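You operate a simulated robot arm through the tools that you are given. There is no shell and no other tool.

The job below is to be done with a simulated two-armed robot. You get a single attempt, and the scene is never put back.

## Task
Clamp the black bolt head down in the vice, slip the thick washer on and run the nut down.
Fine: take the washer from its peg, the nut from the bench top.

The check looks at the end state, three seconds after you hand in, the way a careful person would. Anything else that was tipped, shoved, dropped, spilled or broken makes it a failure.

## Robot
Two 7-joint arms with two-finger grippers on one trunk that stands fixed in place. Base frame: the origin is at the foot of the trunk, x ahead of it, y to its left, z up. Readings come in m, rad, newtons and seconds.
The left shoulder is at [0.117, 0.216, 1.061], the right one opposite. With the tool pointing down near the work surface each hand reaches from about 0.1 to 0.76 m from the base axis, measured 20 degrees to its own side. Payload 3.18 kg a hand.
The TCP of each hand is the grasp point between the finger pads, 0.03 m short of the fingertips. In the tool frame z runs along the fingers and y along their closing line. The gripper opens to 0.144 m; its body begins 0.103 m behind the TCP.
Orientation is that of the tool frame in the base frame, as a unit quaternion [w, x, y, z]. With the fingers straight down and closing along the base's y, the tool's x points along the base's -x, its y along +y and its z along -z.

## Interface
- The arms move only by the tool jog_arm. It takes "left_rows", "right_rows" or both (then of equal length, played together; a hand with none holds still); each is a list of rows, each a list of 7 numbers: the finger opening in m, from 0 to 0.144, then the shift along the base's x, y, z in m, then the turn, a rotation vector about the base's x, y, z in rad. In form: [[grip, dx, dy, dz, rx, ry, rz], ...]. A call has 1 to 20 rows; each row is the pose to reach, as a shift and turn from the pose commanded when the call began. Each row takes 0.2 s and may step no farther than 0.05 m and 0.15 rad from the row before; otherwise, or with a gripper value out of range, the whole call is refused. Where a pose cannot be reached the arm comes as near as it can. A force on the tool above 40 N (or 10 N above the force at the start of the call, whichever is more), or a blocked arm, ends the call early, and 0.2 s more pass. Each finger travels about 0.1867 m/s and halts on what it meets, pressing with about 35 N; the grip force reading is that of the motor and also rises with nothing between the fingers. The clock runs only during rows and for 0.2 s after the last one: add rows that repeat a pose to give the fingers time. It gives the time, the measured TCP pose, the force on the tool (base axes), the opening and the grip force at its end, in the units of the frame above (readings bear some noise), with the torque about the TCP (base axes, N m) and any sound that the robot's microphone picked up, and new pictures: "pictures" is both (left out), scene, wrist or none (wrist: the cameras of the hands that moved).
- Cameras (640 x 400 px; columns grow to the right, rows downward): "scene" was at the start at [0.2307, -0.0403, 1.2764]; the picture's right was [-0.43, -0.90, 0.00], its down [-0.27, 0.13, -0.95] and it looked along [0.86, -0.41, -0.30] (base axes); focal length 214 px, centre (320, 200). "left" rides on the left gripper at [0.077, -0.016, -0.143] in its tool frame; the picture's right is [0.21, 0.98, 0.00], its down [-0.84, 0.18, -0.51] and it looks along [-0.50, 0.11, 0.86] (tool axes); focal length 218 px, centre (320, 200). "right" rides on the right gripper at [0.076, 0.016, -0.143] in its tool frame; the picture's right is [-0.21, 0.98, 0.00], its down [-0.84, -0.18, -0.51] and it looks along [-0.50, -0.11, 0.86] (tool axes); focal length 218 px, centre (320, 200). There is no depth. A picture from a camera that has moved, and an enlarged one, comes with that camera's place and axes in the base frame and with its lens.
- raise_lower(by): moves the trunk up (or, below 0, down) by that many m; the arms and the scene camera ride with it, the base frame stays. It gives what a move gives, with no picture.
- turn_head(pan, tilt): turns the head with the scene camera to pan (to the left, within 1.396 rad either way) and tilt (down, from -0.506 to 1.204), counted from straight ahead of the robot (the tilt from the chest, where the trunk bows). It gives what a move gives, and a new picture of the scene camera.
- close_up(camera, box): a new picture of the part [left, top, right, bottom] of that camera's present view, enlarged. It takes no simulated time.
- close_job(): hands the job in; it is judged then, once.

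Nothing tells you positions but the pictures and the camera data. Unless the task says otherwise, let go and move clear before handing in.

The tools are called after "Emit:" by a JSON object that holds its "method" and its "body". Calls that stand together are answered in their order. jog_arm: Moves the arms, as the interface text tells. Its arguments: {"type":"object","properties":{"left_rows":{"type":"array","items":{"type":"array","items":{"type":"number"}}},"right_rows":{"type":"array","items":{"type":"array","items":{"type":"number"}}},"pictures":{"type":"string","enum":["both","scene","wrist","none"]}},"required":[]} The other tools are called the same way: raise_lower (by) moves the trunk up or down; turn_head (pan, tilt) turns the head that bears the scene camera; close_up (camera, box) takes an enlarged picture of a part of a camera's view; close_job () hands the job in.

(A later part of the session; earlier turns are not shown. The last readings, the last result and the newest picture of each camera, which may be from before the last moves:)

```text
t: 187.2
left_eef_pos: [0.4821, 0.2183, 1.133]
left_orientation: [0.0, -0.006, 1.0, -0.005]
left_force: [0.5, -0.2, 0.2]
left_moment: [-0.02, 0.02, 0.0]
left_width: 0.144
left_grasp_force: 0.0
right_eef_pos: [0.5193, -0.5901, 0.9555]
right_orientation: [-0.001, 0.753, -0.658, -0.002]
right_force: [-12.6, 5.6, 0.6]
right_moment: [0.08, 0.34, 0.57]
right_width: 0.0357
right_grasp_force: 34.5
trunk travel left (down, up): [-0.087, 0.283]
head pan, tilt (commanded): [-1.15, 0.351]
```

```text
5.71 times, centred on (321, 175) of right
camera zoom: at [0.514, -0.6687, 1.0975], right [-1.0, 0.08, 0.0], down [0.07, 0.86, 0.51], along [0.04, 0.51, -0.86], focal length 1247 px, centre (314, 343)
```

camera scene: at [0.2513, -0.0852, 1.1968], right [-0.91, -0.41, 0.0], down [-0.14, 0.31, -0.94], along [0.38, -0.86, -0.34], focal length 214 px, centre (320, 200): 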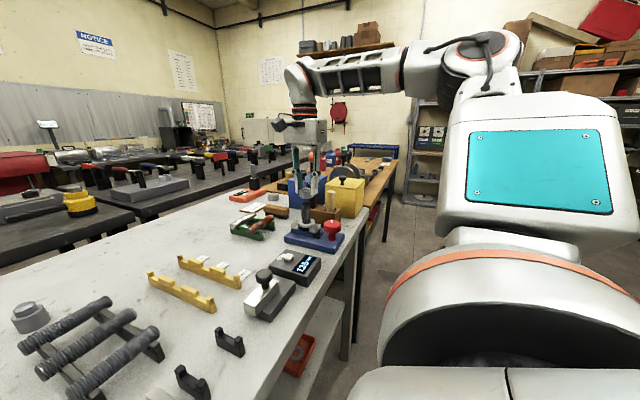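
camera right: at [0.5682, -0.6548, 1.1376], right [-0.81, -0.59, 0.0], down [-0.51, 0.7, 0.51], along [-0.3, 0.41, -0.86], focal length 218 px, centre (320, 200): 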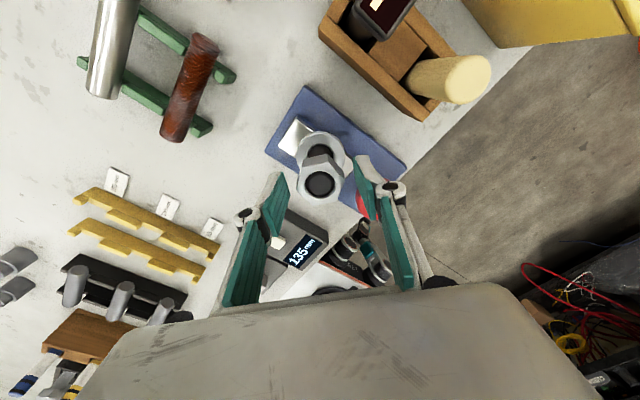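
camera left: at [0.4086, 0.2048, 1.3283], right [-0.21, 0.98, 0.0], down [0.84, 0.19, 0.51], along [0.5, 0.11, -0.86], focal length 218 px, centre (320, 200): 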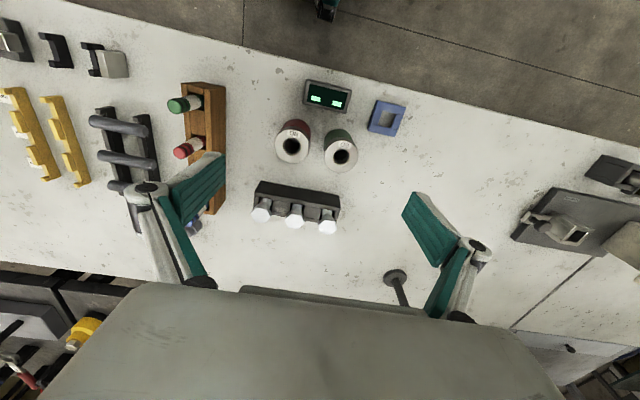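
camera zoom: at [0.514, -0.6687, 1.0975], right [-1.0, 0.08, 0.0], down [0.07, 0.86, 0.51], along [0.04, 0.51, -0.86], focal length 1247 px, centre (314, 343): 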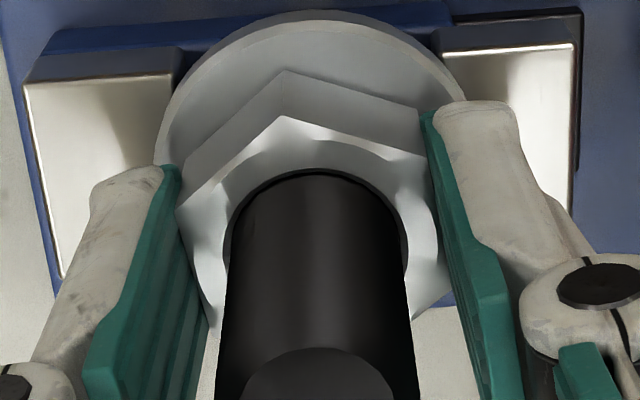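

The last turn made the bolt itself rotate: the near jaw was pushed back and the red knob moved, so I overtightened relative to the clamp. I back the nut off by about 0.5 rad and look.

Emit:
{"method": "jog_arm", "body": {"right_rows": [[0.03, 0, 0, 0.0002, 0, 0, 0.1], [0.03, 0, 0, 0.0004, 0, 0, 0.2], [0.03, 0, 0, 0.0005, 0, 0, 0.3], [0.03, 0, 0, 0.0006, 0, 0, 0.4], [0.03, 0, 0, 0.0008, 0, 0, 0.5]], "pictures": "none"}}

Emit:
{"method": "close_up", "body": {"camera": "scene", "box": [288, 195, 348, 240]}}

Emit:
{"method": "close_up", "body": {"camera": "right", "box": [250, 100, 400, 210]}}

```text
t: 188.4
left_eef_pos: [0.484, 0.2156, 1.1315]
left_orientation: [0.0, -0.005, 1.0, -0.004]
left_force: [-0.9, -0.6, 0.0]
left_moment: [-0.01, 0.0, 0.0]
left_width: 0.1441
left_grasp_force: 0.0
right_eef_pos: [0.521, -0.5911, 0.9547]
right_orientation: [0.0, 0.894, -0.449, -0.001]
right_force: [-5.6, -2.6, -2.6]
right_moment: [-0.06, 0.14, -0.07]
right_width: 0.0357
right_grasp_force: 35.0
trunk travel left (down, up): [-0.087, 0.283]
head pan, tilt (commanded): [-1.15, 0.351]
```

```text
8.89 times, centred on (318, 218) of scene
camera zoom: at [0.2505, -0.0855, 1.1971], right [-0.91, -0.41, 0.0], down [-0.14, 0.31, -0.94], along [0.38, -0.86, -0.34], focal length 1906 px, centre (338, 44)
```

zoom: 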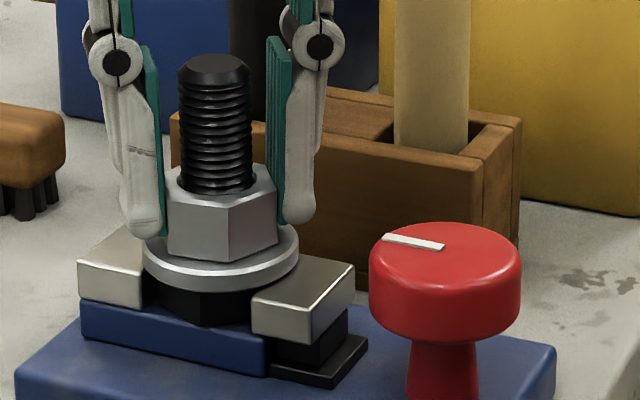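

```text
3.64 times, centred on (325, 155) of right
camera zoom: at [0.5533, -0.6626, 1.0976], right [-0.91, -0.42, 0.0], down [-0.36, 0.78, 0.51], along [-0.21, 0.46, -0.86], focal length 794 px, centre (302, 364)
```

zoom: 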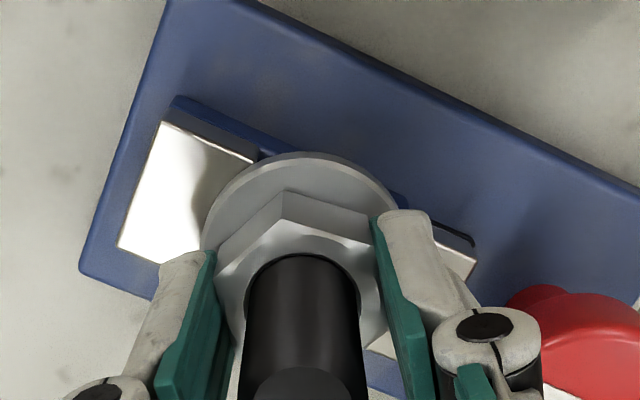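

The knob is back near its starting angle, so the clamp has opened. I look closely at the bolt head's orientation under the washer before re-clamping.

Emit:
{"method": "close_up", "body": {"camera": "scene", "box": [294, 215, 326, 237]}}

```text
16.00 times, centred on (310, 226) of scene
camera zoom: at [0.2505, -0.0855, 1.1971], right [-0.91, -0.41, 0.0], down [-0.14, 0.31, -0.94], along [0.38, -0.86, -0.34], focal length 3432 px, centre (480, -216)
```

zoom: 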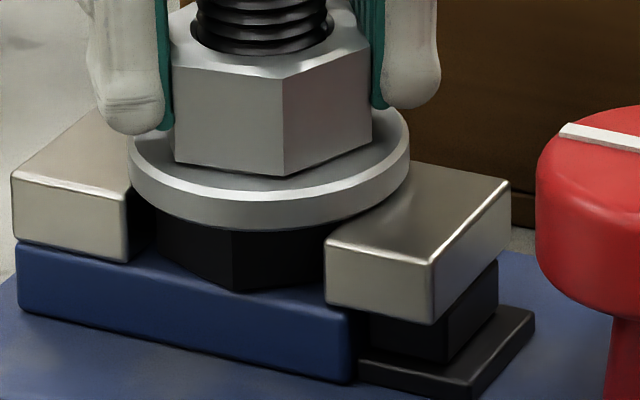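

The head is now turned about 10° from parallel with the jaws, and it follows the nut freely. I turn the nut clockwise 0.17 rad to square the head again and check.

Emit:
{"method": "jog_arm", "body": {"right_rows": [[0.03, 0, 0, 0, 0, 0, -0.06], [0.03, 0, 0, 0, 0, 0, -0.12], [0.03, 0, 0, 0, 0, 0, -0.17], [0.03, 0, 0, 0, 0, 0, -0.17]], "pictures": "none"}}

Emit:
{"method": "close_up", "body": {"camera": "scene", "box": [294, 215, 326, 237]}}

```text
t: 189.4
left_eef_pos: [0.4844, 0.2166, 1.1323]
left_orientation: [0.0, -0.005, 1.0, -0.004]
left_force: [-0.7, -0.4, 0.6]
left_moment: [0.07, 0.01, 0.01]
left_width: 0.1439
left_grasp_force: 0.0
right_eef_pos: [0.5216, -0.5921, 0.9554]
right_orientation: [-0.001, 0.851, -0.525, 0.0]
right_force: [0.4, 0.1, -4.0]
right_moment: [-0.01, -0.02, -0.01]
right_width: 0.0356
right_grasp_force: 35.1
trunk travel left (down, up): [-0.087, 0.283]
head pan, tilt (commanded): [-1.15, 0.351]
```

```text
16.00 times, centred on (310, 226) of scene
camera zoom: at [0.251, -0.0853, 1.1971], right [-0.91, -0.41, 0.0], down [-0.14, 0.31, -0.94], along [0.38, -0.86, -0.34], focal length 3432 px, centre (480, -216)
```

zoom: 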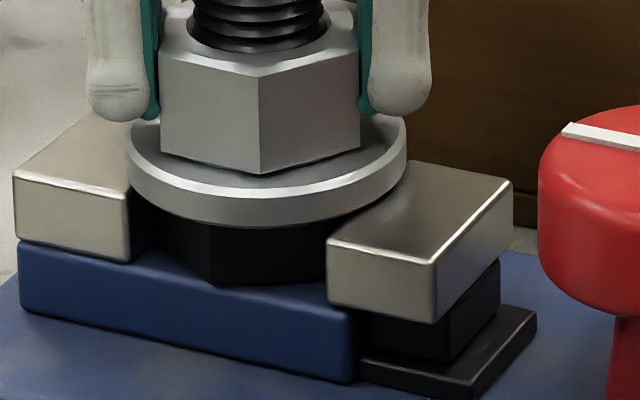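

The head looks square enough to be re-clamped. I release the nut, lift clear of the bolt, and go to the red knob with a yaw that leaves a long clockwise stroke.

Emit:
{"method": "jog_arm", "body": {"right_rows": [[0.045, 0, 0, 0, 0, 0, 0], [0.058, 0, 0, 0, 0, 0, 0], [0.058, 0, 0, 0.03, 0, 0, 0], [0.058, 0, 0, 0.07, 0, 0, 0], [0.065, 0, 0, 0.11, 0, 0, 0], [0.078, -0.02, 0, 0.125, 0, 0, 0.1], [0.078, -0.055, 0.001, 0.125, 0, 0, 0.24], [0.078, -0.083, 0.002, 0.12, 0, 0, 0.364], [0.078, -0.083, 0.002, 0.09, 0, 0, 0.364]], "pictures": "both"}}

Emit:
{"method": "close_up", "body": {"camera": "right", "box": [240, 90, 400, 220]}}

Emit:
{"method": "close_up", "body": {"camera": "scene", "box": [290, 190, 345, 240]}}

```text
t: 191.4
left_eef_pos: [0.4841, 0.2168, 1.1304]
left_orientation: [-0.001, -0.005, 1.0, -0.004]
left_force: [0.4, 0.0, 0.3]
left_moment: [0.04, 0.03, 0.01]
left_width: 0.1439
left_grasp_force: 0.0
right_eef_pos: [0.4384, -0.5922, 1.0445]
right_orientation: [0.001, 0.933, -0.361, -0.002]
right_force: [0.3, -1.0, -0.4]
right_moment: [-0.02, 0.01, -0.01]
right_width: 0.0781
right_grasp_force: 0.0
trunk travel left (down, up): [-0.087, 0.283]
head pan, tilt (commanded): [-1.15, 0.351]
camera scene: at [0.2516, -0.0856, 1.1966], right [-0.91, -0.41, 0.0], down [-0.14, 0.31, -0.94], along [0.38, -0.86, -0.34], focal length 214 px, centre (320, 200)
camera right: at [0.4851, -0.6562, 1.1863], right [-0.81, -0.58, 0.0], down [-0.5, 0.7, 0.51], along [-0.3, 0.41, -0.86], focal length 218 px, centre (320, 200)
```

scene: 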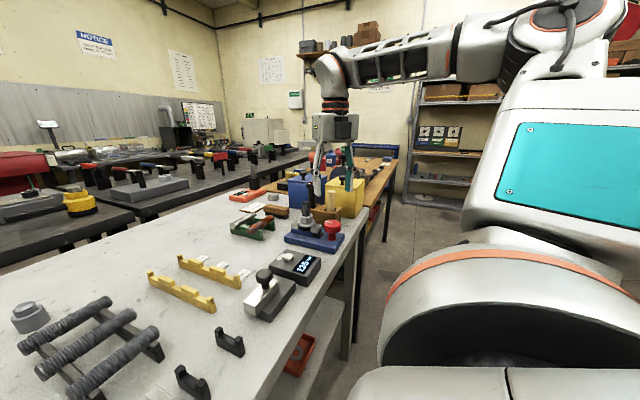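
right: 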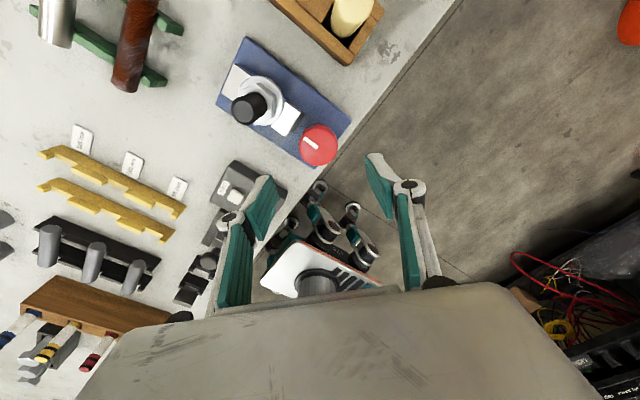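

```text
3.08 times, centred on (320, 155) of right
camera zoom: at [0.4851, -0.6562, 1.1863], right [-0.81, -0.58, 0.0], down [-0.5, 0.7, 0.51], along [-0.3, 0.41, -0.86], focal length 672 px, centre (320, 338)
```

zoom: 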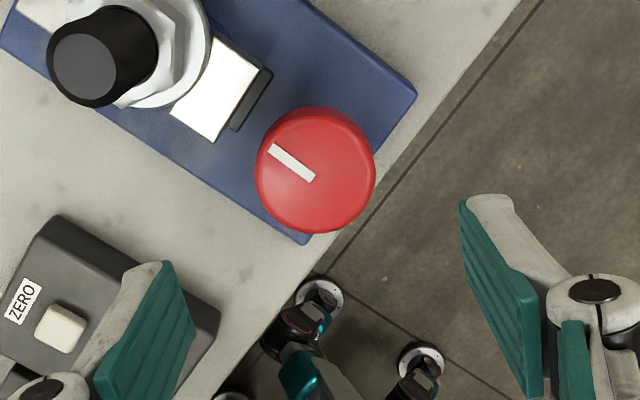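

```text
8.00 times, centred on (318, 215) of scene
camera zoom: at [0.2516, -0.0856, 1.1966], right [-0.91, -0.41, 0.0], down [-0.14, 0.31, -0.94], along [0.38, -0.86, -0.34], focal length 1716 px, centre (340, 80)
```

zoom: 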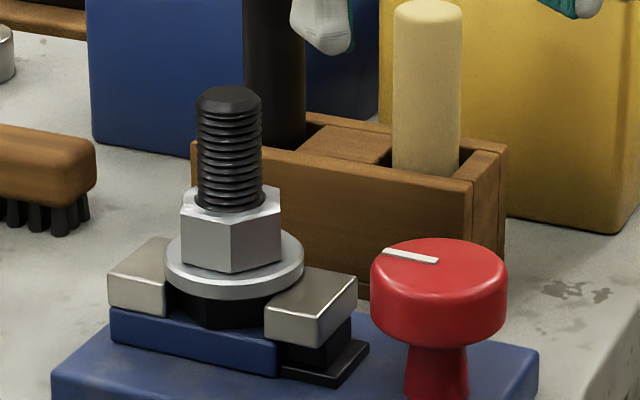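

I descend onto the knob with a small centring trim, and close.

Emit:
{"method": "jog_arm", "body": {"right_rows": [[0.078, 0.0006, 0.002, -0.035, 0, 0, 0], [0.078, 0.0006, 0.002, -0.07, 0, 0, 0], [0.078, 0.0006, 0.002, -0.0985, 0, 0, 0], [0.078, 0.0006, 0.002, -0.0985, 0, 0, 0], [0.055, 0.0006, 0.002, -0.0985, 0, 0, 0], [0.03, 0.0006, 0.002, -0.0985, 0, 0, 0], [0.03, 0.0006, 0.002, -0.0985, 0, 0, 0]], "pictures": "none"}}

Emit:
{"method": "jog_arm", "body": {"right_rows": [[0.02, 0, 0, 0, 0, 0, -0.12], [0.02, 0, 0, 0, 0, 0, -0.24], [0.02, 0, 0, 0, 0, 0, -0.36], [0.02, 0, 0, 0, 0, 0, -0.48], [0.02, 0, 0, 0, 0, 0, -0.6], [0.02, 0, 0, 0, 0, 0, -0.72]], "pictures": "none"}}

Emit:
{"method": "close_up", "body": {"camera": "scene", "box": [290, 190, 345, 240]}}

Emit:
{"method": "close_up", "body": {"camera": "right", "box": [240, 90, 400, 220]}}

```text
t: 193.0
left_eef_pos: [0.4831, 0.2163, 1.1327]
left_orientation: [0.0, -0.005, 1.0, -0.004]
left_force: [-0.1, 0.4, 0.0]
left_moment: [0.02, 0.02, 0.02]
left_width: 0.144
left_grasp_force: 0.1
right_eef_pos: [0.4384, -0.5885, 0.9479]
right_orientation: [0.0, 0.932, -0.362, -0.001]
right_force: [-7.0, -6.4, -0.1]
right_moment: [-0.55, 0.16, -0.01]
right_width: 0.046
right_grasp_force: 45.1
trunk travel left (down, up): [-0.087, 0.283]
head pan, tilt (commanded): [-1.15, 0.351]
```

```text
t: 194.4
left_eef_pos: [0.4846, 0.2174, 1.1325]
left_orientation: [0.0, -0.005, 1.0, -0.005]
left_force: [0.4, 0.1, -0.1]
left_moment: [-0.01, 0.02, -0.01]
left_width: 0.144
left_grasp_force: 0.0
right_eef_pos: [0.44, -0.5874, 0.9464]
right_orientation: [-0.001, 0.745, -0.668, -0.002]
right_force: [1.6, -3.0, -1.4]
right_moment: [-0.15, -0.15, 0.01]
right_width: 0.0459
right_grasp_force: 45.0
trunk travel left (down, up): [-0.087, 0.283]
head pan, tilt (commanded): [-1.15, 0.351]
```

```text
8.00 times, centred on (318, 215) of scene
camera zoom: at [0.251, -0.0854, 1.197], right [-0.91, -0.41, 0.0], down [-0.14, 0.31, -0.94], along [0.38, -0.86, -0.34], focal length 1716 px, centre (340, 80)
```

zoom: 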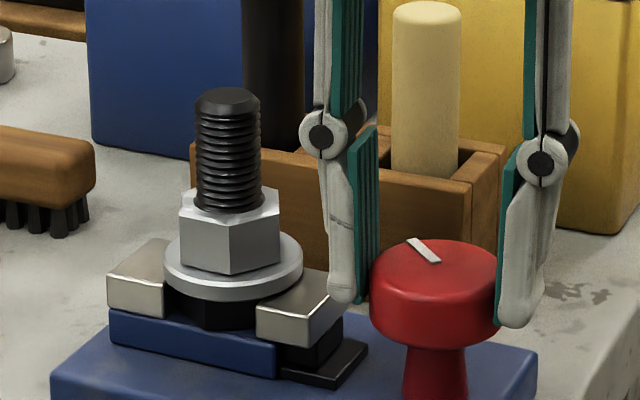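

```text
3.08 times, centred on (320, 155) of right
camera zoom: at [0.4314, -0.6657, 1.0896], right [-0.99, 0.1, 0.0], down [0.09, 0.86, 0.51], along [0.05, 0.51, -0.86], focal length 672 px, centre (320, 338)
```

zoom: 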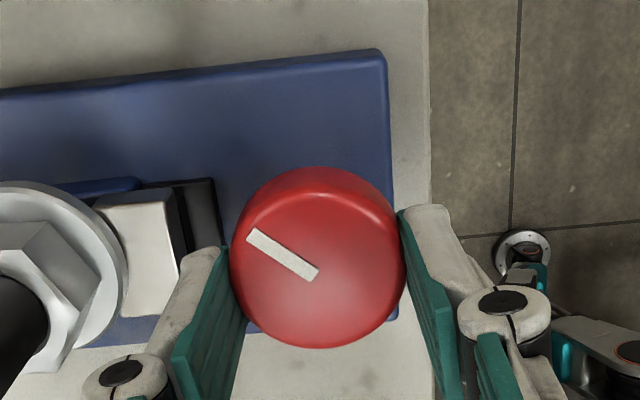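

The jaw advances with no resistance yet. I continue turning clockwise.

Emit:
{"method": "jog_arm", "body": {"right_rows": [[0.02, 0, 0, 0, 0, 0, -0.12], [0.02, 0, 0, 0, 0, 0, -0.24], [0.02, 0, 0, 0, 0, 0, -0.36], [0.02, 0, 0, 0, 0, 0, -0.48], [0.02, 0, 0, 0, 0, 0, -0.6]], "pictures": "none"}}

Emit:
{"method": "close_up", "body": {"camera": "scene", "box": [290, 190, 345, 240]}}

Emit:
{"method": "close_up", "body": {"camera": "right", "box": [240, 90, 400, 220]}}

```text
t: 195.6
left_eef_pos: [0.485, 0.2166, 1.1325]
left_orientation: [0.0, -0.006, 1.0, -0.004]
left_force: [0.4, 0.3, 0.1]
left_moment: [0.01, 0.01, 0.03]
left_width: 0.1439
left_grasp_force: 0.1
right_eef_pos: [0.4411, -0.5874, 0.948]
right_orientation: [0.001, -0.515, 0.857, -0.002]
right_force: [18.6, -6.6, 7.4]
right_moment: [0.23, -0.85, 0.42]
right_width: 0.0458
right_grasp_force: 44.6
trunk travel left (down, up): [-0.087, 0.283]
head pan, tilt (commanded): [-1.15, 0.351]
```

```text
8.00 times, centred on (318, 215) of scene
camera zoom: at [0.2519, -0.0852, 1.197], right [-0.91, -0.41, 0.0], down [-0.14, 0.31, -0.94], along [0.38, -0.86, -0.34], focal length 1716 px, centre (340, 80)
```

zoom: 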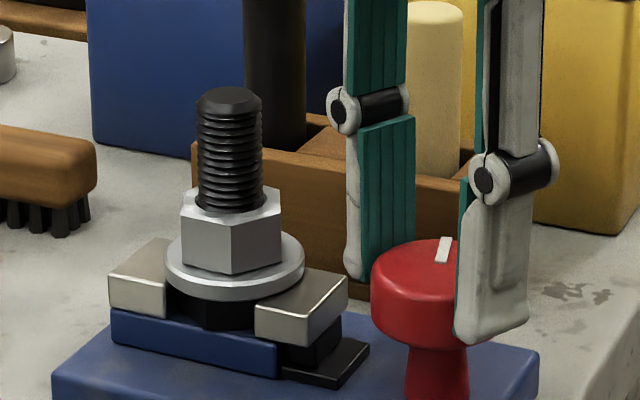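

```text
3.08 times, centred on (320, 155) of right
camera zoom: at [0.3898, -0.6474, 1.0897], right [-0.77, 0.64, 0.0], down [0.55, 0.66, 0.51], along [0.33, 0.39, -0.86], focal length 672 px, centre (320, 338)
```

zoom: 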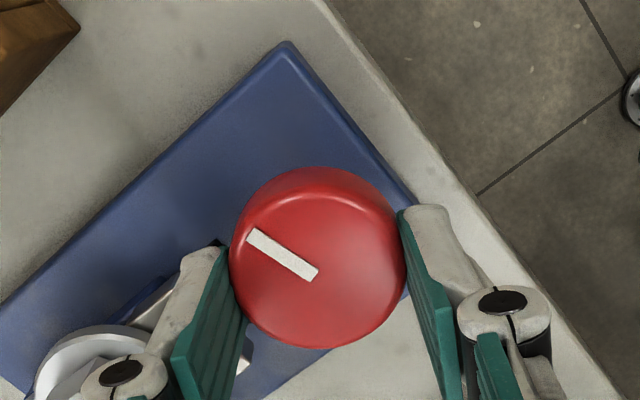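

Resisting torque is back (0.42 N m) and the jaw is at its earlier clamped position, so the head is square and pinched again. I tighten a bit more, then release.

Emit:
{"method": "jog_arm", "body": {"right_rows": [[0.02, -0.0008, -0.0006, 0, 0, 0, -0.1], [0.02, -0.0008, -0.0006, 0, 0, 0, -0.2], [0.02, -0.0008, -0.0006, 0, 0, 0, -0.3], [0.02, -0.0008, -0.0006, 0, 0, 0, -0.4], [0.02, -0.0008, -0.0006, 0, 0, 0, -0.5]], "pictures": "none"}}

Emit:
{"method": "close_up", "body": {"camera": "scene", "box": [290, 190, 345, 240]}}

```text
t: 196.8
left_eef_pos: [0.484, 0.2182, 1.1319]
left_orientation: [-0.001, -0.005, 1.0, -0.005]
left_force: [1.0, -0.4, 1.2]
left_moment: [0.01, 0.03, 0.0]
left_width: 0.1436
left_grasp_force: 0.0
right_eef_pos: [0.4416, -0.5884, 0.9466]
right_orientation: [0.002, -0.288, 0.958, -0.003]
right_force: [29.8, -9.6, 15.6]
right_moment: [-0.4, -0.42, 0.88]
right_width: 0.0458
right_grasp_force: 45.0
trunk travel left (down, up): [-0.087, 0.283]
head pan, tilt (commanded): [-1.15, 0.351]
```

```text
8.00 times, centred on (318, 215) of scene
camera zoom: at [0.2525, -0.0847, 1.1969], right [-0.91, -0.41, 0.0], down [-0.14, 0.31, -0.94], along [0.38, -0.86, -0.34], focal length 1716 px, centre (340, 80)
```

zoom: 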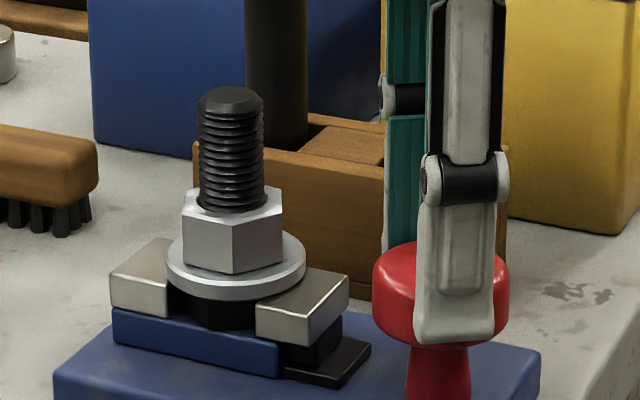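

Clamped with 0.9 N m. I open the fingers, lift straight up and check the knob and head.

Emit:
{"method": "jog_arm", "body": {"right_rows": [[0.06, 0, 0, 0, 0, 0, 0], [0.078, 0, 0, 0, 0, 0, 0], [0.078, -0.001, -0.001, 0.03, 0, 0, 0], [0.078, -0.001, -0.001, 0.07, 0, 0, 0], [0.078, -0.001, -0.001, 0.11, 0, 0, 0]], "pictures": "none"}}

Emit:
{"method": "close_up", "body": {"camera": "scene", "box": [290, 195, 345, 240]}}

Emit:
{"method": "close_up", "body": {"camera": "scene", "box": [294, 210, 326, 234]}}

Emit:
{"method": "close_up", "body": {"camera": "right", "box": [200, 60, 400, 200]}}

```text
t: 198.0
left_eef_pos: [0.4829, 0.2173, 1.1331]
left_orientation: [0.001, -0.005, 1.0, -0.005]
left_force: [-0.2, -0.1, 0.3]
left_moment: [0.01, -0.02, 0.03]
left_width: 0.144
left_grasp_force: 0.0
right_eef_pos: [0.4353, -0.5874, 1.058]
right_orientation: [0.001, -0.286, 0.958, 0.0]
right_force: [-0.5, 0.3, 0.5]
right_moment: [0.01, 0.03, -0.04]
right_width: 0.0781
right_grasp_force: 0.0
trunk travel left (down, up): [-0.087, 0.283]
head pan, tilt (commanded): [-1.15, 0.351]
```

```text
8.89 times, centred on (318, 218) of scene
camera zoom: at [0.2502, -0.0846, 1.1974], right [-0.91, -0.41, 0.0], down [-0.14, 0.31, -0.94], along [0.38, -0.86, -0.34], focal length 1906 px, centre (342, 44)
```

zoom: 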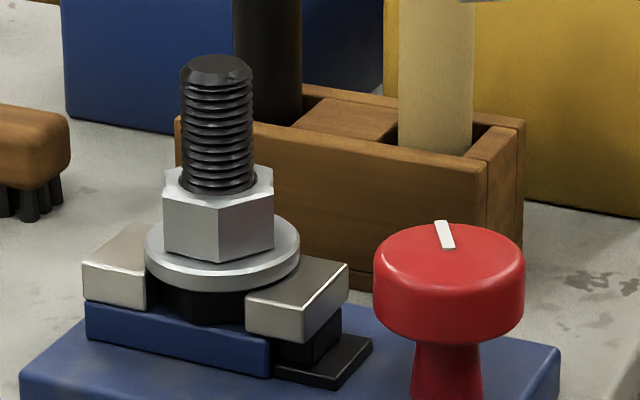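

```text
16.00 times, centred on (310, 222) of scene
camera zoom: at [0.2502, -0.0846, 1.1974], right [-0.91, -0.41, 0.0], down [-0.14, 0.31, -0.94], along [0.38, -0.86, -0.34], focal length 3432 px, centre (480, -152)
```

zoom: 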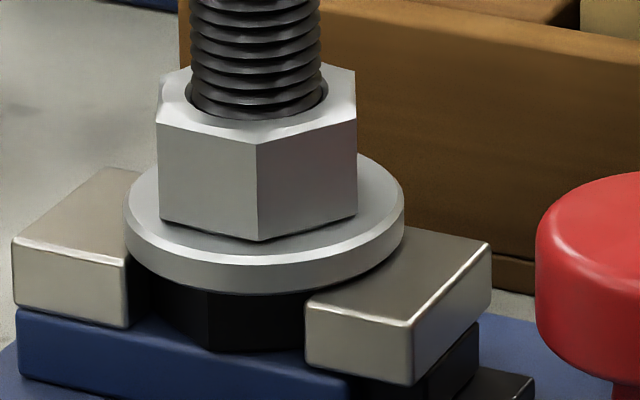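

```text
2.86 times, centred on (300, 130) of right
camera zoom: at [0.3629, -0.6159, 1.2006], right [-0.36, 0.93, 0.0], down [0.8, 0.31, 0.51], along [0.47, 0.18, -0.86], focal length 624 px, centre (377, 400)
```

zoom: 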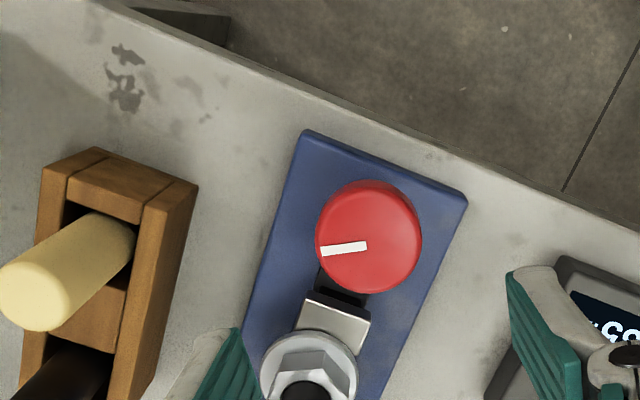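

The vice is clamped square again, knob mark at −60° as before. The nut sits about 2 mm above the washer, so I go back over it and re-grip to run it gently down the last bit.

Emit:
{"method": "jog_arm", "body": {"right_rows": [[0.07, 0.008, 0, 0.015, 0, 0, 0.14], [0.065, 0.016, -0.001, 0.015, 0, 0, 0.28], [0.06, 0.025, -0.001, 0.015, 0, 0, 0.42], [0.058, 0.034, -0.002, 0.015, 0, 0, 0.56], [0.058, 0.043, -0.002, 0.015, 0, 0, 0.7], [0.058, 0.052, -0.003, 0.015, 0, 0, 0.84], [0.058, 0.061, -0.003, 0.015, 0, 0, 0.98], [0.058, 0.07, -0.0035, 0.015, 0, 0, 1.12], [0.058, 0.078, -0.0038, 0.015, 0, 0, 1.26], [0.058, 0.0865, -0.0038, 0.015, 0, 0, 1.4], [0.058, 0.0865, -0.0038, 0.0, 0, 0, 1.456], [0.058, 0.0865, -0.0038, 0.0, 0, 0, 1.456]], "pictures": "none"}}

Emit:
{"method": "close_up", "body": {"camera": "right", "box": [250, 90, 400, 220]}}

Emit:
{"method": "close_up", "body": {"camera": "scene", "box": [288, 180, 343, 235]}}

```text
t: 200.6
left_eef_pos: [0.4827, 0.2173, 1.1326]
left_orientation: [0.0, -0.006, 1.0, -0.004]
left_force: [0.1, 0.2, -0.5]
left_moment: [0.02, 0.0, 0.02]
left_width: 0.144
left_grasp_force: 0.2
right_eef_pos: [0.5251, -0.5921, 1.0584]
right_orientation: [-0.001, 0.851, -0.525, -0.001]
right_force: [0.1, 0.1, 0.3]
right_moment: [-0.01, -0.01, -0.01]
right_width: 0.058
right_grasp_force: 0.0
trunk travel left (down, up): [-0.087, 0.283]
head pan, tilt (commanded): [-1.15, 0.351]
```

```text
3.08 times, centred on (325, 155) of right
camera zoom: at [0.5439, -0.6684, 1.1997], right [-0.97, -0.26, 0.0], down [-0.22, 0.83, 0.51], along [-0.13, 0.49, -0.86], focal length 672 px, centre (305, 338)
```

zoom: 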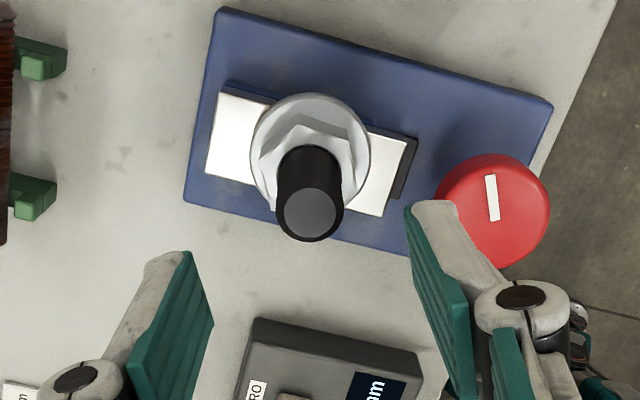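

```text
7.27 times, centred on (316, 208) of scene
camera zoom: at [0.2505, -0.0849, 1.1973], right [-0.91, -0.41, 0.0], down [-0.14, 0.31, -0.94], along [0.38, -0.86, -0.34], focal length 1560 px, centre (353, 146)
```

zoom: 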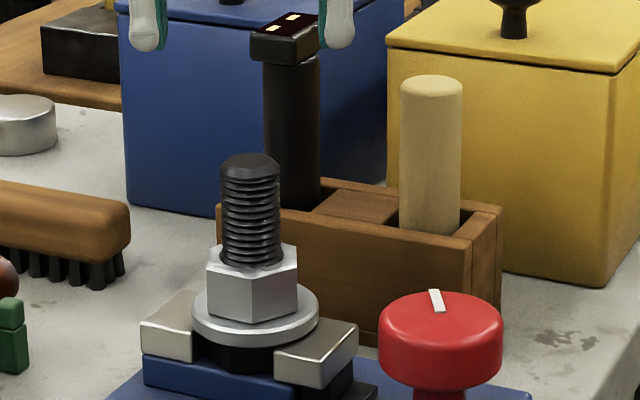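

I trim the position by about (−2.7, +1.5) mm to centre on the bolt, and descend around the nut.

Emit:
{"method": "jog_arm", "body": {"right_rows": [[0.058, -0.0027, 0.0015, -0.03, 0, 0, 0], [0.058, -0.0027, 0.0015, -0.065, 0, 0, 0], [0.058, -0.0027, 0.0015, -0.09, 0, 0, 0], [0.058, -0.0027, 0.0015, -0.102, 0, 0, 0], [0.058, -0.0027, 0.0015, -0.102, 0, 0, 0]], "pictures": "none"}}

Emit:
{"method": "close_up", "body": {"camera": "right", "box": [285, 140, 357, 210]}}

Emit:
{"method": "close_up", "body": {"camera": "scene", "box": [288, 190, 328, 230]}}

```text
t: 201.8
left_eef_pos: [0.4831, 0.2168, 1.1314]
left_orientation: [0.001, -0.005, 1.0, -0.004]
left_force: [0.1, 0.2, 0.2]
left_moment: [0.04, 0.01, 0.01]
left_width: 0.1437
left_grasp_force: 0.1
right_eef_pos: [0.5219, -0.5905, 0.9549]
right_orientation: [-0.001, 0.852, -0.524, 0.0]
right_force: [-0.9, -0.1, -0.6]
right_moment: [0.01, 0.0, -0.02]
right_width: 0.0579
right_grasp_force: 0.0
trunk travel left (down, up): [-0.087, 0.283]
head pan, tilt (commanded): [-1.15, 0.351]
```

```text
5.71 times, centred on (321, 175) of right
camera zoom: at [0.5412, -0.667, 1.0968], right [-0.97, -0.25, 0.0], down [-0.22, 0.83, 0.51], along [-0.13, 0.49, -0.86], focal length 1247 px, centre (314, 343)
```

zoom: 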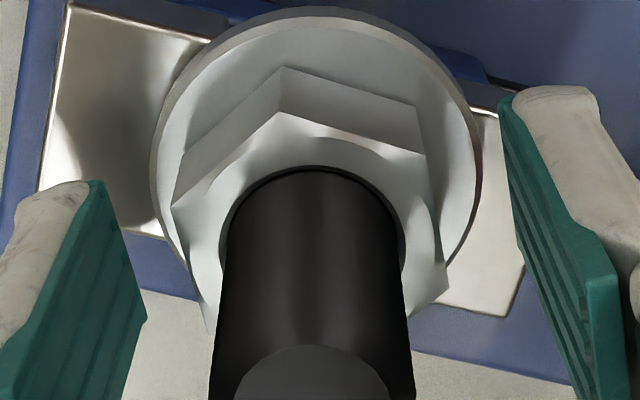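

```text
10.00 times, centred on (308, 210) of scene
camera zoom: at [0.2505, -0.0849, 1.1973], right [-0.91, -0.41, 0.0], down [-0.14, 0.31, -0.94], along [0.38, -0.86, -0.34], focal length 2145 px, centre (440, 100)
```

zoom: 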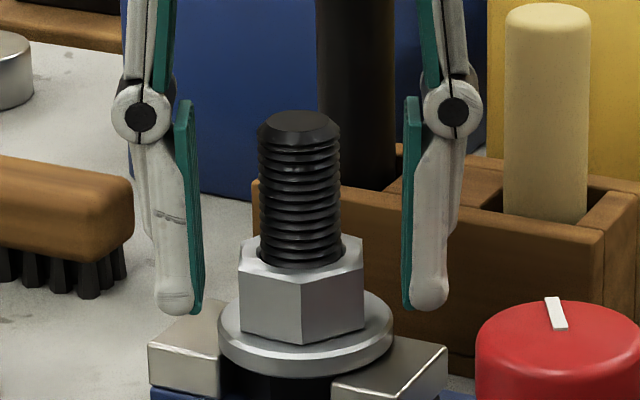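

The fingers straddle the nut properly and it is nearly seated. I close and turn in very small steps, reading the torque.

Emit:
{"method": "jog_arm", "body": {"right_rows": [[0.045, 0, 0, 0, 0, 0, 0], [0.03, 0, 0, 0, 0, 0, 0], [0.03, 0, 0, 0, 0, 0, 0], [0.03, 0, 0, 0, 0, 0, -0.04], [0.03, 0, 0, 0, 0, 0, -0.08]], "pictures": "none"}}

Emit:
{"method": "close_up", "body": {"camera": "scene", "box": [290, 195, 345, 240]}}

```text
t: 203.0
left_eef_pos: [0.4836, 0.217, 1.1321]
left_orientation: [0.0, -0.006, 1.0, -0.004]
left_force: [-0.7, -0.1, -0.5]
left_moment: [0.0, 0.01, 0.0]
left_width: 0.1443
left_grasp_force: 0.0
right_eef_pos: [0.5208, -0.5917, 0.9544]
right_orientation: [-0.001, 0.83, -0.558, -0.002]
right_force: [1.7, 1.7, -2.0]
right_moment: [0.02, -0.08, 0.42]
right_width: 0.0354
right_grasp_force: 34.3
trunk travel left (down, up): [-0.087, 0.283]
head pan, tilt (commanded): [-1.15, 0.351]
```

```text
8.89 times, centred on (318, 218) of scene
camera zoom: at [0.251, -0.0851, 1.197], right [-0.91, -0.41, 0.0], down [-0.14, 0.31, -0.94], along [0.38, -0.86, -0.34], focal length 1906 px, centre (342, 44)
```

zoom: 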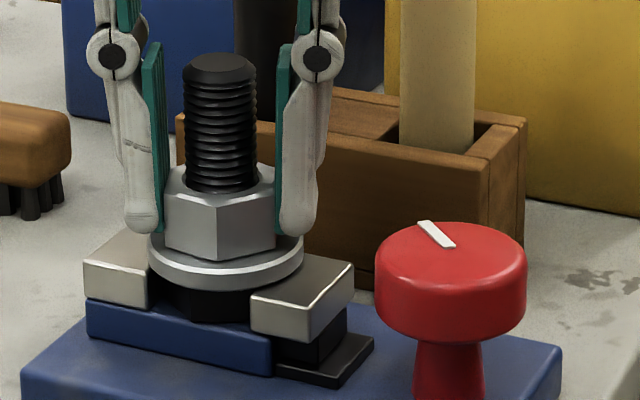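

Torque rose to 0.42 N m after only 0.08 rad and the knob crept slightly, so the nut looks seated. I zoom in at the nut–washer interface.

Emit:
{"method": "close_up", "body": {"camera": "scene", "box": [298, 212, 322, 230]}}

Emit:
{"method": "close_up", "body": {"camera": "right", "box": [285, 130, 357, 200]}}

```text
16.00 times, centred on (310, 221) of scene
camera zoom: at [0.251, -0.0851, 1.197], right [-0.91, -0.41, 0.0], down [-0.14, 0.31, -0.94], along [0.38, -0.86, -0.34], focal length 3432 px, centre (480, -136)
```

zoom: 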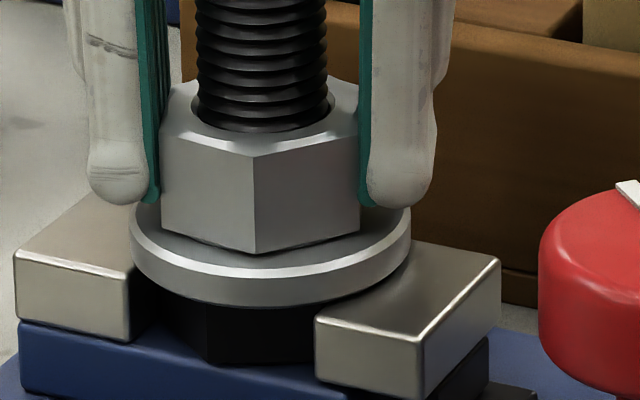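

```text
5.71 times, centred on (321, 165) of right
camera zoom: at [0.5348, -0.6687, 1.0965], right [-0.98, -0.17, 0.0], down [-0.15, 0.85, 0.51], along [-0.09, 0.5, -0.86], focal length 1247 px, centre (314, 400)
```

zoom: 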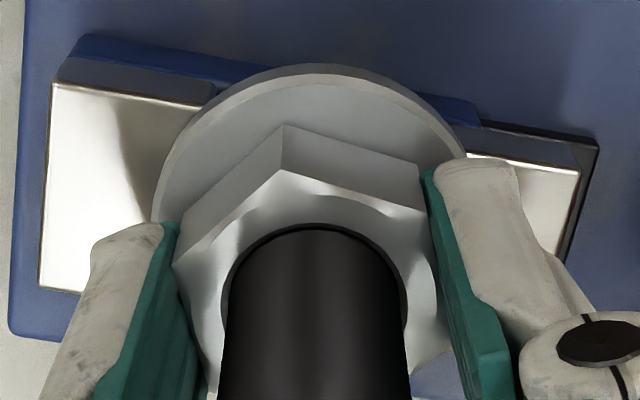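

The nut is seated on the washer (the visible line is the nut's corner chamfer), but the bolt turned about 0.1 rad with it. I turn nut and bolt back by 0.11 rad to square the head, then release.

Emit:
{"method": "jog_arm", "body": {"right_rows": [[0.03, 0, 0, 0, 0, 0, 0.04], [0.03, 0, 0, 0, 0, 0, 0.08], [0.03, 0, 0, 0, 0, 0, 0.115], [0.03, 0, 0, 0, 0, 0, 0.115]], "pictures": "none"}}

Emit:
{"method": "close_up", "body": {"camera": "scene", "box": [294, 210, 326, 234]}}

```text
t: 204.0
left_eef_pos: [0.4841, 0.2173, 1.1324]
left_orientation: [-0.001, -0.005, 1.0, -0.004]
left_force: [0.0, 0.8, 0.3]
left_moment: [0.03, 0.02, 0.0]
left_width: 0.1438
left_grasp_force: 0.3
right_eef_pos: [0.5219, -0.5908, 0.9543]
right_orientation: [0.0, 0.861, -0.509, -0.002]
right_force: [-0.2, 0.1, -5.5]
right_moment: [0.03, 0.05, -0.03]
right_width: 0.0357
right_grasp_force: 35.1
trunk travel left (down, up): [-0.087, 0.283]
head pan, tilt (commanded): [-1.15, 0.351]
```

```text
16.00 times, centred on (310, 222) of scene
camera zoom: at [0.251, -0.0854, 1.197], right [-0.91, -0.41, 0.0], down [-0.14, 0.31, -0.94], along [0.38, -0.86, -0.34], focal length 3432 px, centre (480, -152)
```

zoom: 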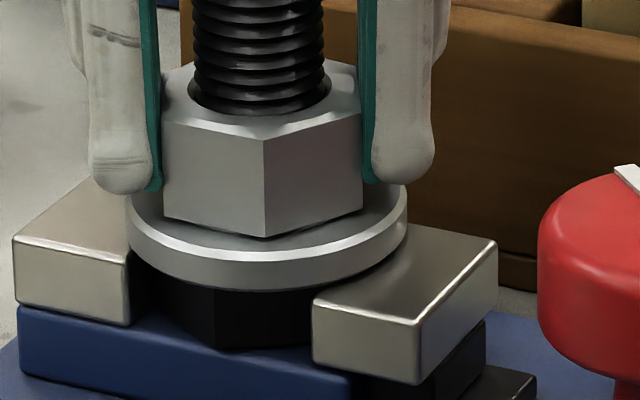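

The head is now a few degrees past square; I turn back 0.05 rad, release the nut and go clamp the knob once more.

Emit:
{"method": "jog_arm", "body": {"right_rows": [[0.03, 0, 0, 0, 0, 0, -0.03], [0.03, 0, 0, 0, 0, 0, -0.055], [0.03, 0, 0, 0, 0, 0, -0.055], [0.045, 0, 0, 0, 0, 0, -0.055], [0.058, 0, 0, 0, 0, 0, -0.055], [0.058, 0, 0, 0, 0, 0, -0.055]], "pictures": "none"}}

Emit:
{"method": "close_up", "body": {"camera": "scene", "box": [294, 210, 326, 234]}}

Emit:
{"method": "close_up", "body": {"camera": "right", "box": [285, 130, 357, 200]}}

```text
t: 205.4
left_eef_pos: [0.4839, 0.2166, 1.1326]
left_orientation: [0.0, -0.005, 1.0, -0.005]
left_force: [-0.9, 0.4, -1.0]
left_moment: [-0.01, 0.02, 0.0]
left_width: 0.1439
left_grasp_force: 0.1
right_eef_pos: [0.5208, -0.59, 0.955]
right_orientation: [0.0, 0.846, -0.533, 0.0]
right_force: [-1.3, 0.0, 0.2]
right_moment: [-0.02, 0.05, 0.02]
right_width: 0.0577
right_grasp_force: 0.1
trunk travel left (down, up): [-0.087, 0.283]
head pan, tilt (commanded): [-1.15, 0.351]
```

```text
16.00 times, centred on (310, 222) of scene
camera zoom: at [0.2506, -0.085, 1.1972], right [-0.91, -0.41, 0.0], down [-0.14, 0.31, -0.94], along [0.38, -0.86, -0.34], focal length 3432 px, centre (480, -152)
```

zoom: 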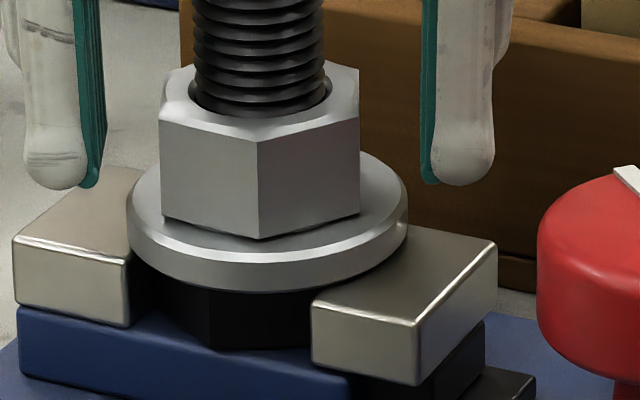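

```text
5.71 times, centred on (321, 165) of right
camera zoom: at [0.5394, -0.6673, 1.0972], right [-0.97, -0.23, 0.0], down [-0.2, 0.84, 0.51], along [-0.12, 0.49, -0.86], focal length 1247 px, centre (314, 400)
```

zoom: 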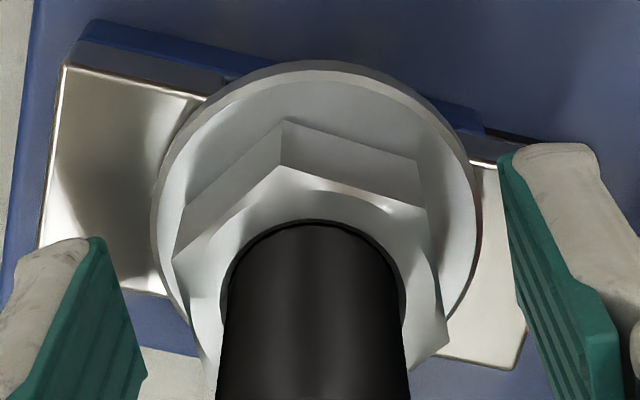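

The head is square again. I lift off and return to the knob with the long-stroke yaw.

Emit:
{"method": "jog_arm", "body": {"right_rows": [[0.058, 0, 0, 0.035, 0, 0, 0], [0.058, 0, 0, 0.08, 0, 0, 0], [0.065, 0, 0, 0.115, 0, 0, 0], [0.078, -0.02, 0, 0.125, 0, 0, 0.1], [0.078, -0.055, 0.0005, 0.125, 0, 0, 0.24], [0.078, -0.083, 0.0008, 0.12, 0, 0, 0.38], [0.078, -0.083, 0.0008, 0.08, 0, 0, 0.38], [0.078, -0.083, 0.0008, 0.035, 0, 0, 0.38], [0.078, -0.083, 0.0008, -0.008, 0, 0, 0.38], [0.078, -0.083, 0.0008, -0.008, 0, 0, 0.38]], "pictures": "none"}}

Emit:
{"method": "close_up", "body": {"camera": "right", "box": [240, 90, 400, 220]}}

Emit:
{"method": "close_up", "body": {"camera": "scene", "box": [290, 190, 345, 240]}}

```text
t: 207.6
left_eef_pos: [0.4831, 0.2168, 1.132]
left_orientation: [0.001, -0.005, 1.0, -0.005]
left_force: [0.2, 1.3, 0.4]
left_moment: [0.0, -0.01, -0.01]
left_width: 0.1441
left_grasp_force: 0.0
right_eef_pos: [0.4389, -0.589, 0.9486]
right_orientation: [0.0, 0.932, -0.363, -0.001]
right_force: [0.9, -0.4, -0.3]
right_moment: [0.04, -0.01, -0.01]
right_width: 0.078
right_grasp_force: 0.1
trunk travel left (down, up): [-0.087, 0.283]
head pan, tilt (commanded): [-1.15, 0.351]
```

```text
3.08 times, centred on (320, 155) of right
camera zoom: at [0.4836, -0.6536, 1.0903], right [-0.82, -0.58, 0.0], down [-0.5, 0.7, 0.51], along [-0.29, 0.41, -0.86], focal length 672 px, centre (320, 338)
```

zoom: 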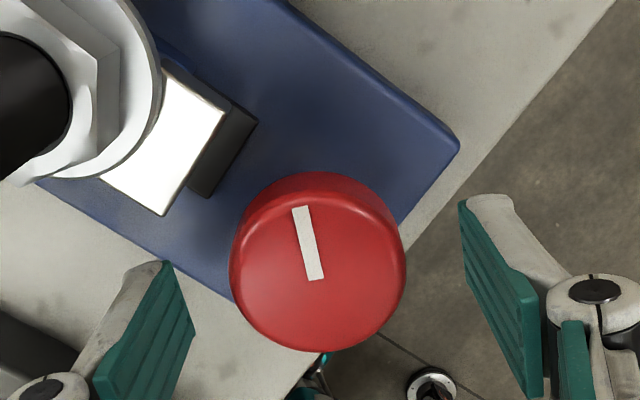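

```text
8.00 times, centred on (318, 215) of scene
camera zoom: at [0.2502, -0.0848, 1.1974], right [-0.91, -0.41, 0.0], down [-0.14, 0.31, -0.94], along [0.38, -0.86, -0.34], focal length 1716 px, centre (340, 80)
```

zoom: 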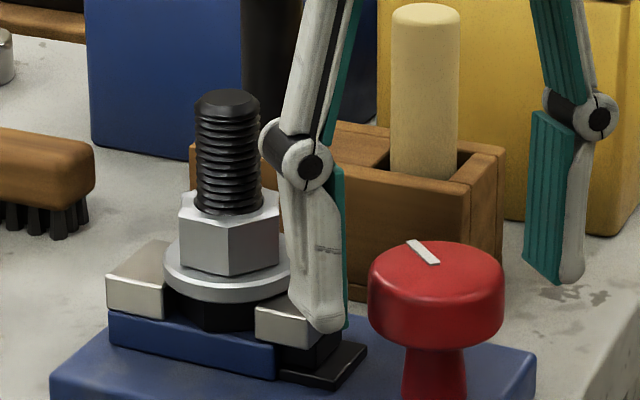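

Fingers straddle the knob. I grip it and turn clockwise until the clamp resists again.

Emit:
{"method": "jog_arm", "body": {"right_rows": [[0.055, 0, 0, 0, 0, 0, 0], [0.03, 0, 0, 0, 0, 0, 0], [0.03, 0, 0, 0, 0, 0, 0], [0.02, 0, 0, 0, 0, 0, -0.12], [0.02, 0, 0, 0, 0, 0, -0.24], [0.02, 0, 0, 0, 0, 0, -0.36], [0.02, 0, 0, 0, 0, 0, -0.48], [0.02, 0, 0, 0, 0, 0, -0.6]], "pictures": "none"}}

Emit:
{"method": "close_up", "body": {"camera": "scene", "box": [290, 190, 345, 240]}}

```text
t: 209.4
left_eef_pos: [0.4833, 0.2184, 1.1319]
left_orientation: [0.0, -0.005, 1.0, -0.006]
left_force: [-0.1, 0.3, 1.0]
left_moment: [-0.04, 0.0, 0.01]
left_width: 0.1442
left_grasp_force: 0.1
right_eef_pos: [0.4392, -0.5902, 0.9472]
right_orientation: [-0.001, 0.783, -0.622, -0.002]
right_force: [11.3, 7.6, -0.1]
right_moment: [0.38, -0.22, 0.41]
right_width: 0.0459
right_grasp_force: 45.1
trunk travel left (down, up): [-0.087, 0.283]
head pan, tilt (commanded): [-1.15, 0.351]
```

```text
8.00 times, centred on (318, 215) of scene
camera zoom: at [0.2517, -0.0842, 1.197], right [-0.91, -0.41, 0.0], down [-0.14, 0.31, -0.94], along [0.38, -0.86, -0.34], focal length 1716 px, centre (340, 80)
```

zoom: 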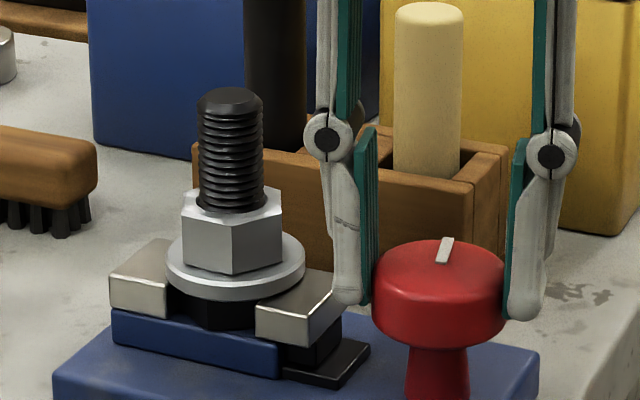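

Clamping resistance is back. I add some more preload, then release and lift off.

Emit:
{"method": "jog_arm", "body": {"right_rows": [[0.02, 0, 0, 0, 0, 0, -0.1], [0.02, 0, 0, 0, 0, 0, -0.2], [0.02, 0, 0, 0, 0, 0, -0.3], [0.02, 0, 0, 0, 0, 0, -0.4]], "pictures": "none"}}

Emit:
{"method": "jog_arm", "body": {"right_rows": [[0.06, 0, 0, 0, 0, 0, 0], [0.068, 0, 0, 0, 0, 0, 0], [0.068, 0, 0, 0.03, 0, 0, 0], [0.075, 0, 0, 0.07, 0, 0, 0], [0.075, 0, 0, 0.11, 0, 0, 0], [0.075, 0, 0, 0.15, 0, 0, 0]], "pictures": "none"}}

Emit:
{"method": "close_up", "body": {"camera": "scene", "box": [290, 190, 345, 240]}}

Emit:
{"method": "close_up", "body": {"camera": "scene", "box": [294, 210, 326, 234]}}

Emit:
{"method": "close_up", "body": {"camera": "right", "box": [180, 60, 400, 220]}}

```text
t: 210.4
left_eef_pos: [0.4842, 0.2183, 1.133]
left_orientation: [0.0, -0.005, 1.0, -0.005]
left_force: [-1.2, -0.2, 0.3]
left_moment: [-0.01, 0.0, 0.0]
left_width: 0.1443
left_grasp_force: 0.0
right_eef_pos: [0.4408, -0.5901, 0.9477]
right_orientation: [-0.001, -0.644, 0.765, -0.001]
right_force: [18.3, 4.7, 7.7]
right_moment: [-0.21, -0.35, 0.81]
right_width: 0.0459
right_grasp_force: 44.9
trunk travel left (down, up): [-0.087, 0.283]
head pan, tilt (commanded): [-1.15, 0.351]
```

```text
t: 211.8
left_eef_pos: [0.4831, 0.2181, 1.132]
left_orientation: [0.0, -0.004, 1.0, -0.005]
left_force: [-0.9, 0.7, -0.5]
left_moment: [-0.02, -0.02, 0.02]
left_width: 0.144
left_grasp_force: 0.1
right_eef_pos: [0.4361, -0.5888, 1.0989]
right_orientation: [0.001, -0.643, 0.766, 0.0]
right_force: [-0.5, 0.0, 0.6]
right_moment: [-0.02, -0.02, 0.02]
right_width: 0.0749
right_grasp_force: 0.1
trunk travel left (down, up): [-0.087, 0.283]
head pan, tilt (commanded): [-1.15, 0.351]
```

```text
8.00 times, centred on (318, 215) of scene
camera zoom: at [0.2503, -0.0848, 1.1973], right [-0.91, -0.41, 0.0], down [-0.14, 0.31, -0.94], along [0.38, -0.86, -0.34], focal length 1716 px, centre (340, 80)
```

zoom: 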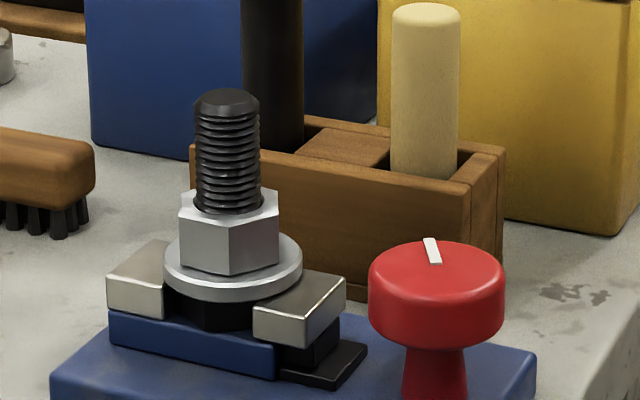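

```text
16.00 times, centred on (310, 222) of scene
camera zoom: at [0.2503, -0.0848, 1.1973], right [-0.91, -0.41, 0.0], down [-0.14, 0.31, -0.94], along [0.38, -0.86, -0.34], focal length 3432 px, centre (480, -152)
```

zoom: 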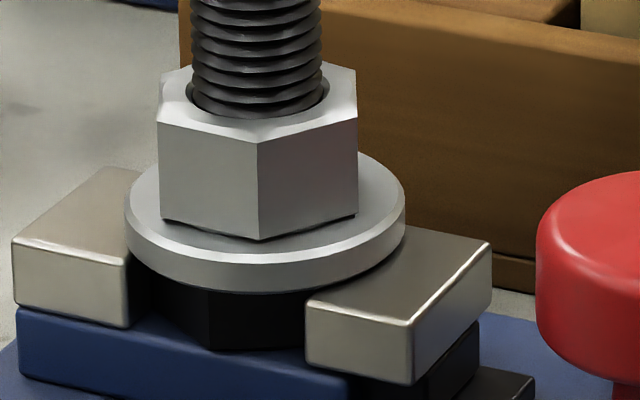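

```text
2.50 times, centred on (290, 140) of right
camera zoom: at [0.4075, -0.663, 1.2418], right [-0.93, 0.37, 0.0], down [0.32, 0.8, 0.51], along [0.19, 0.47, -0.86], focal length 546 px, centre (395, 350)
```

zoom: 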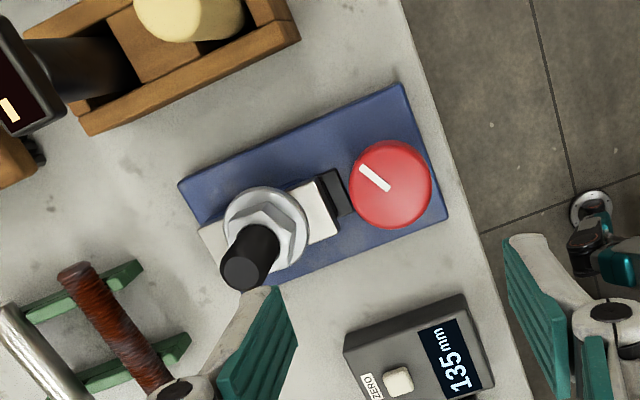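

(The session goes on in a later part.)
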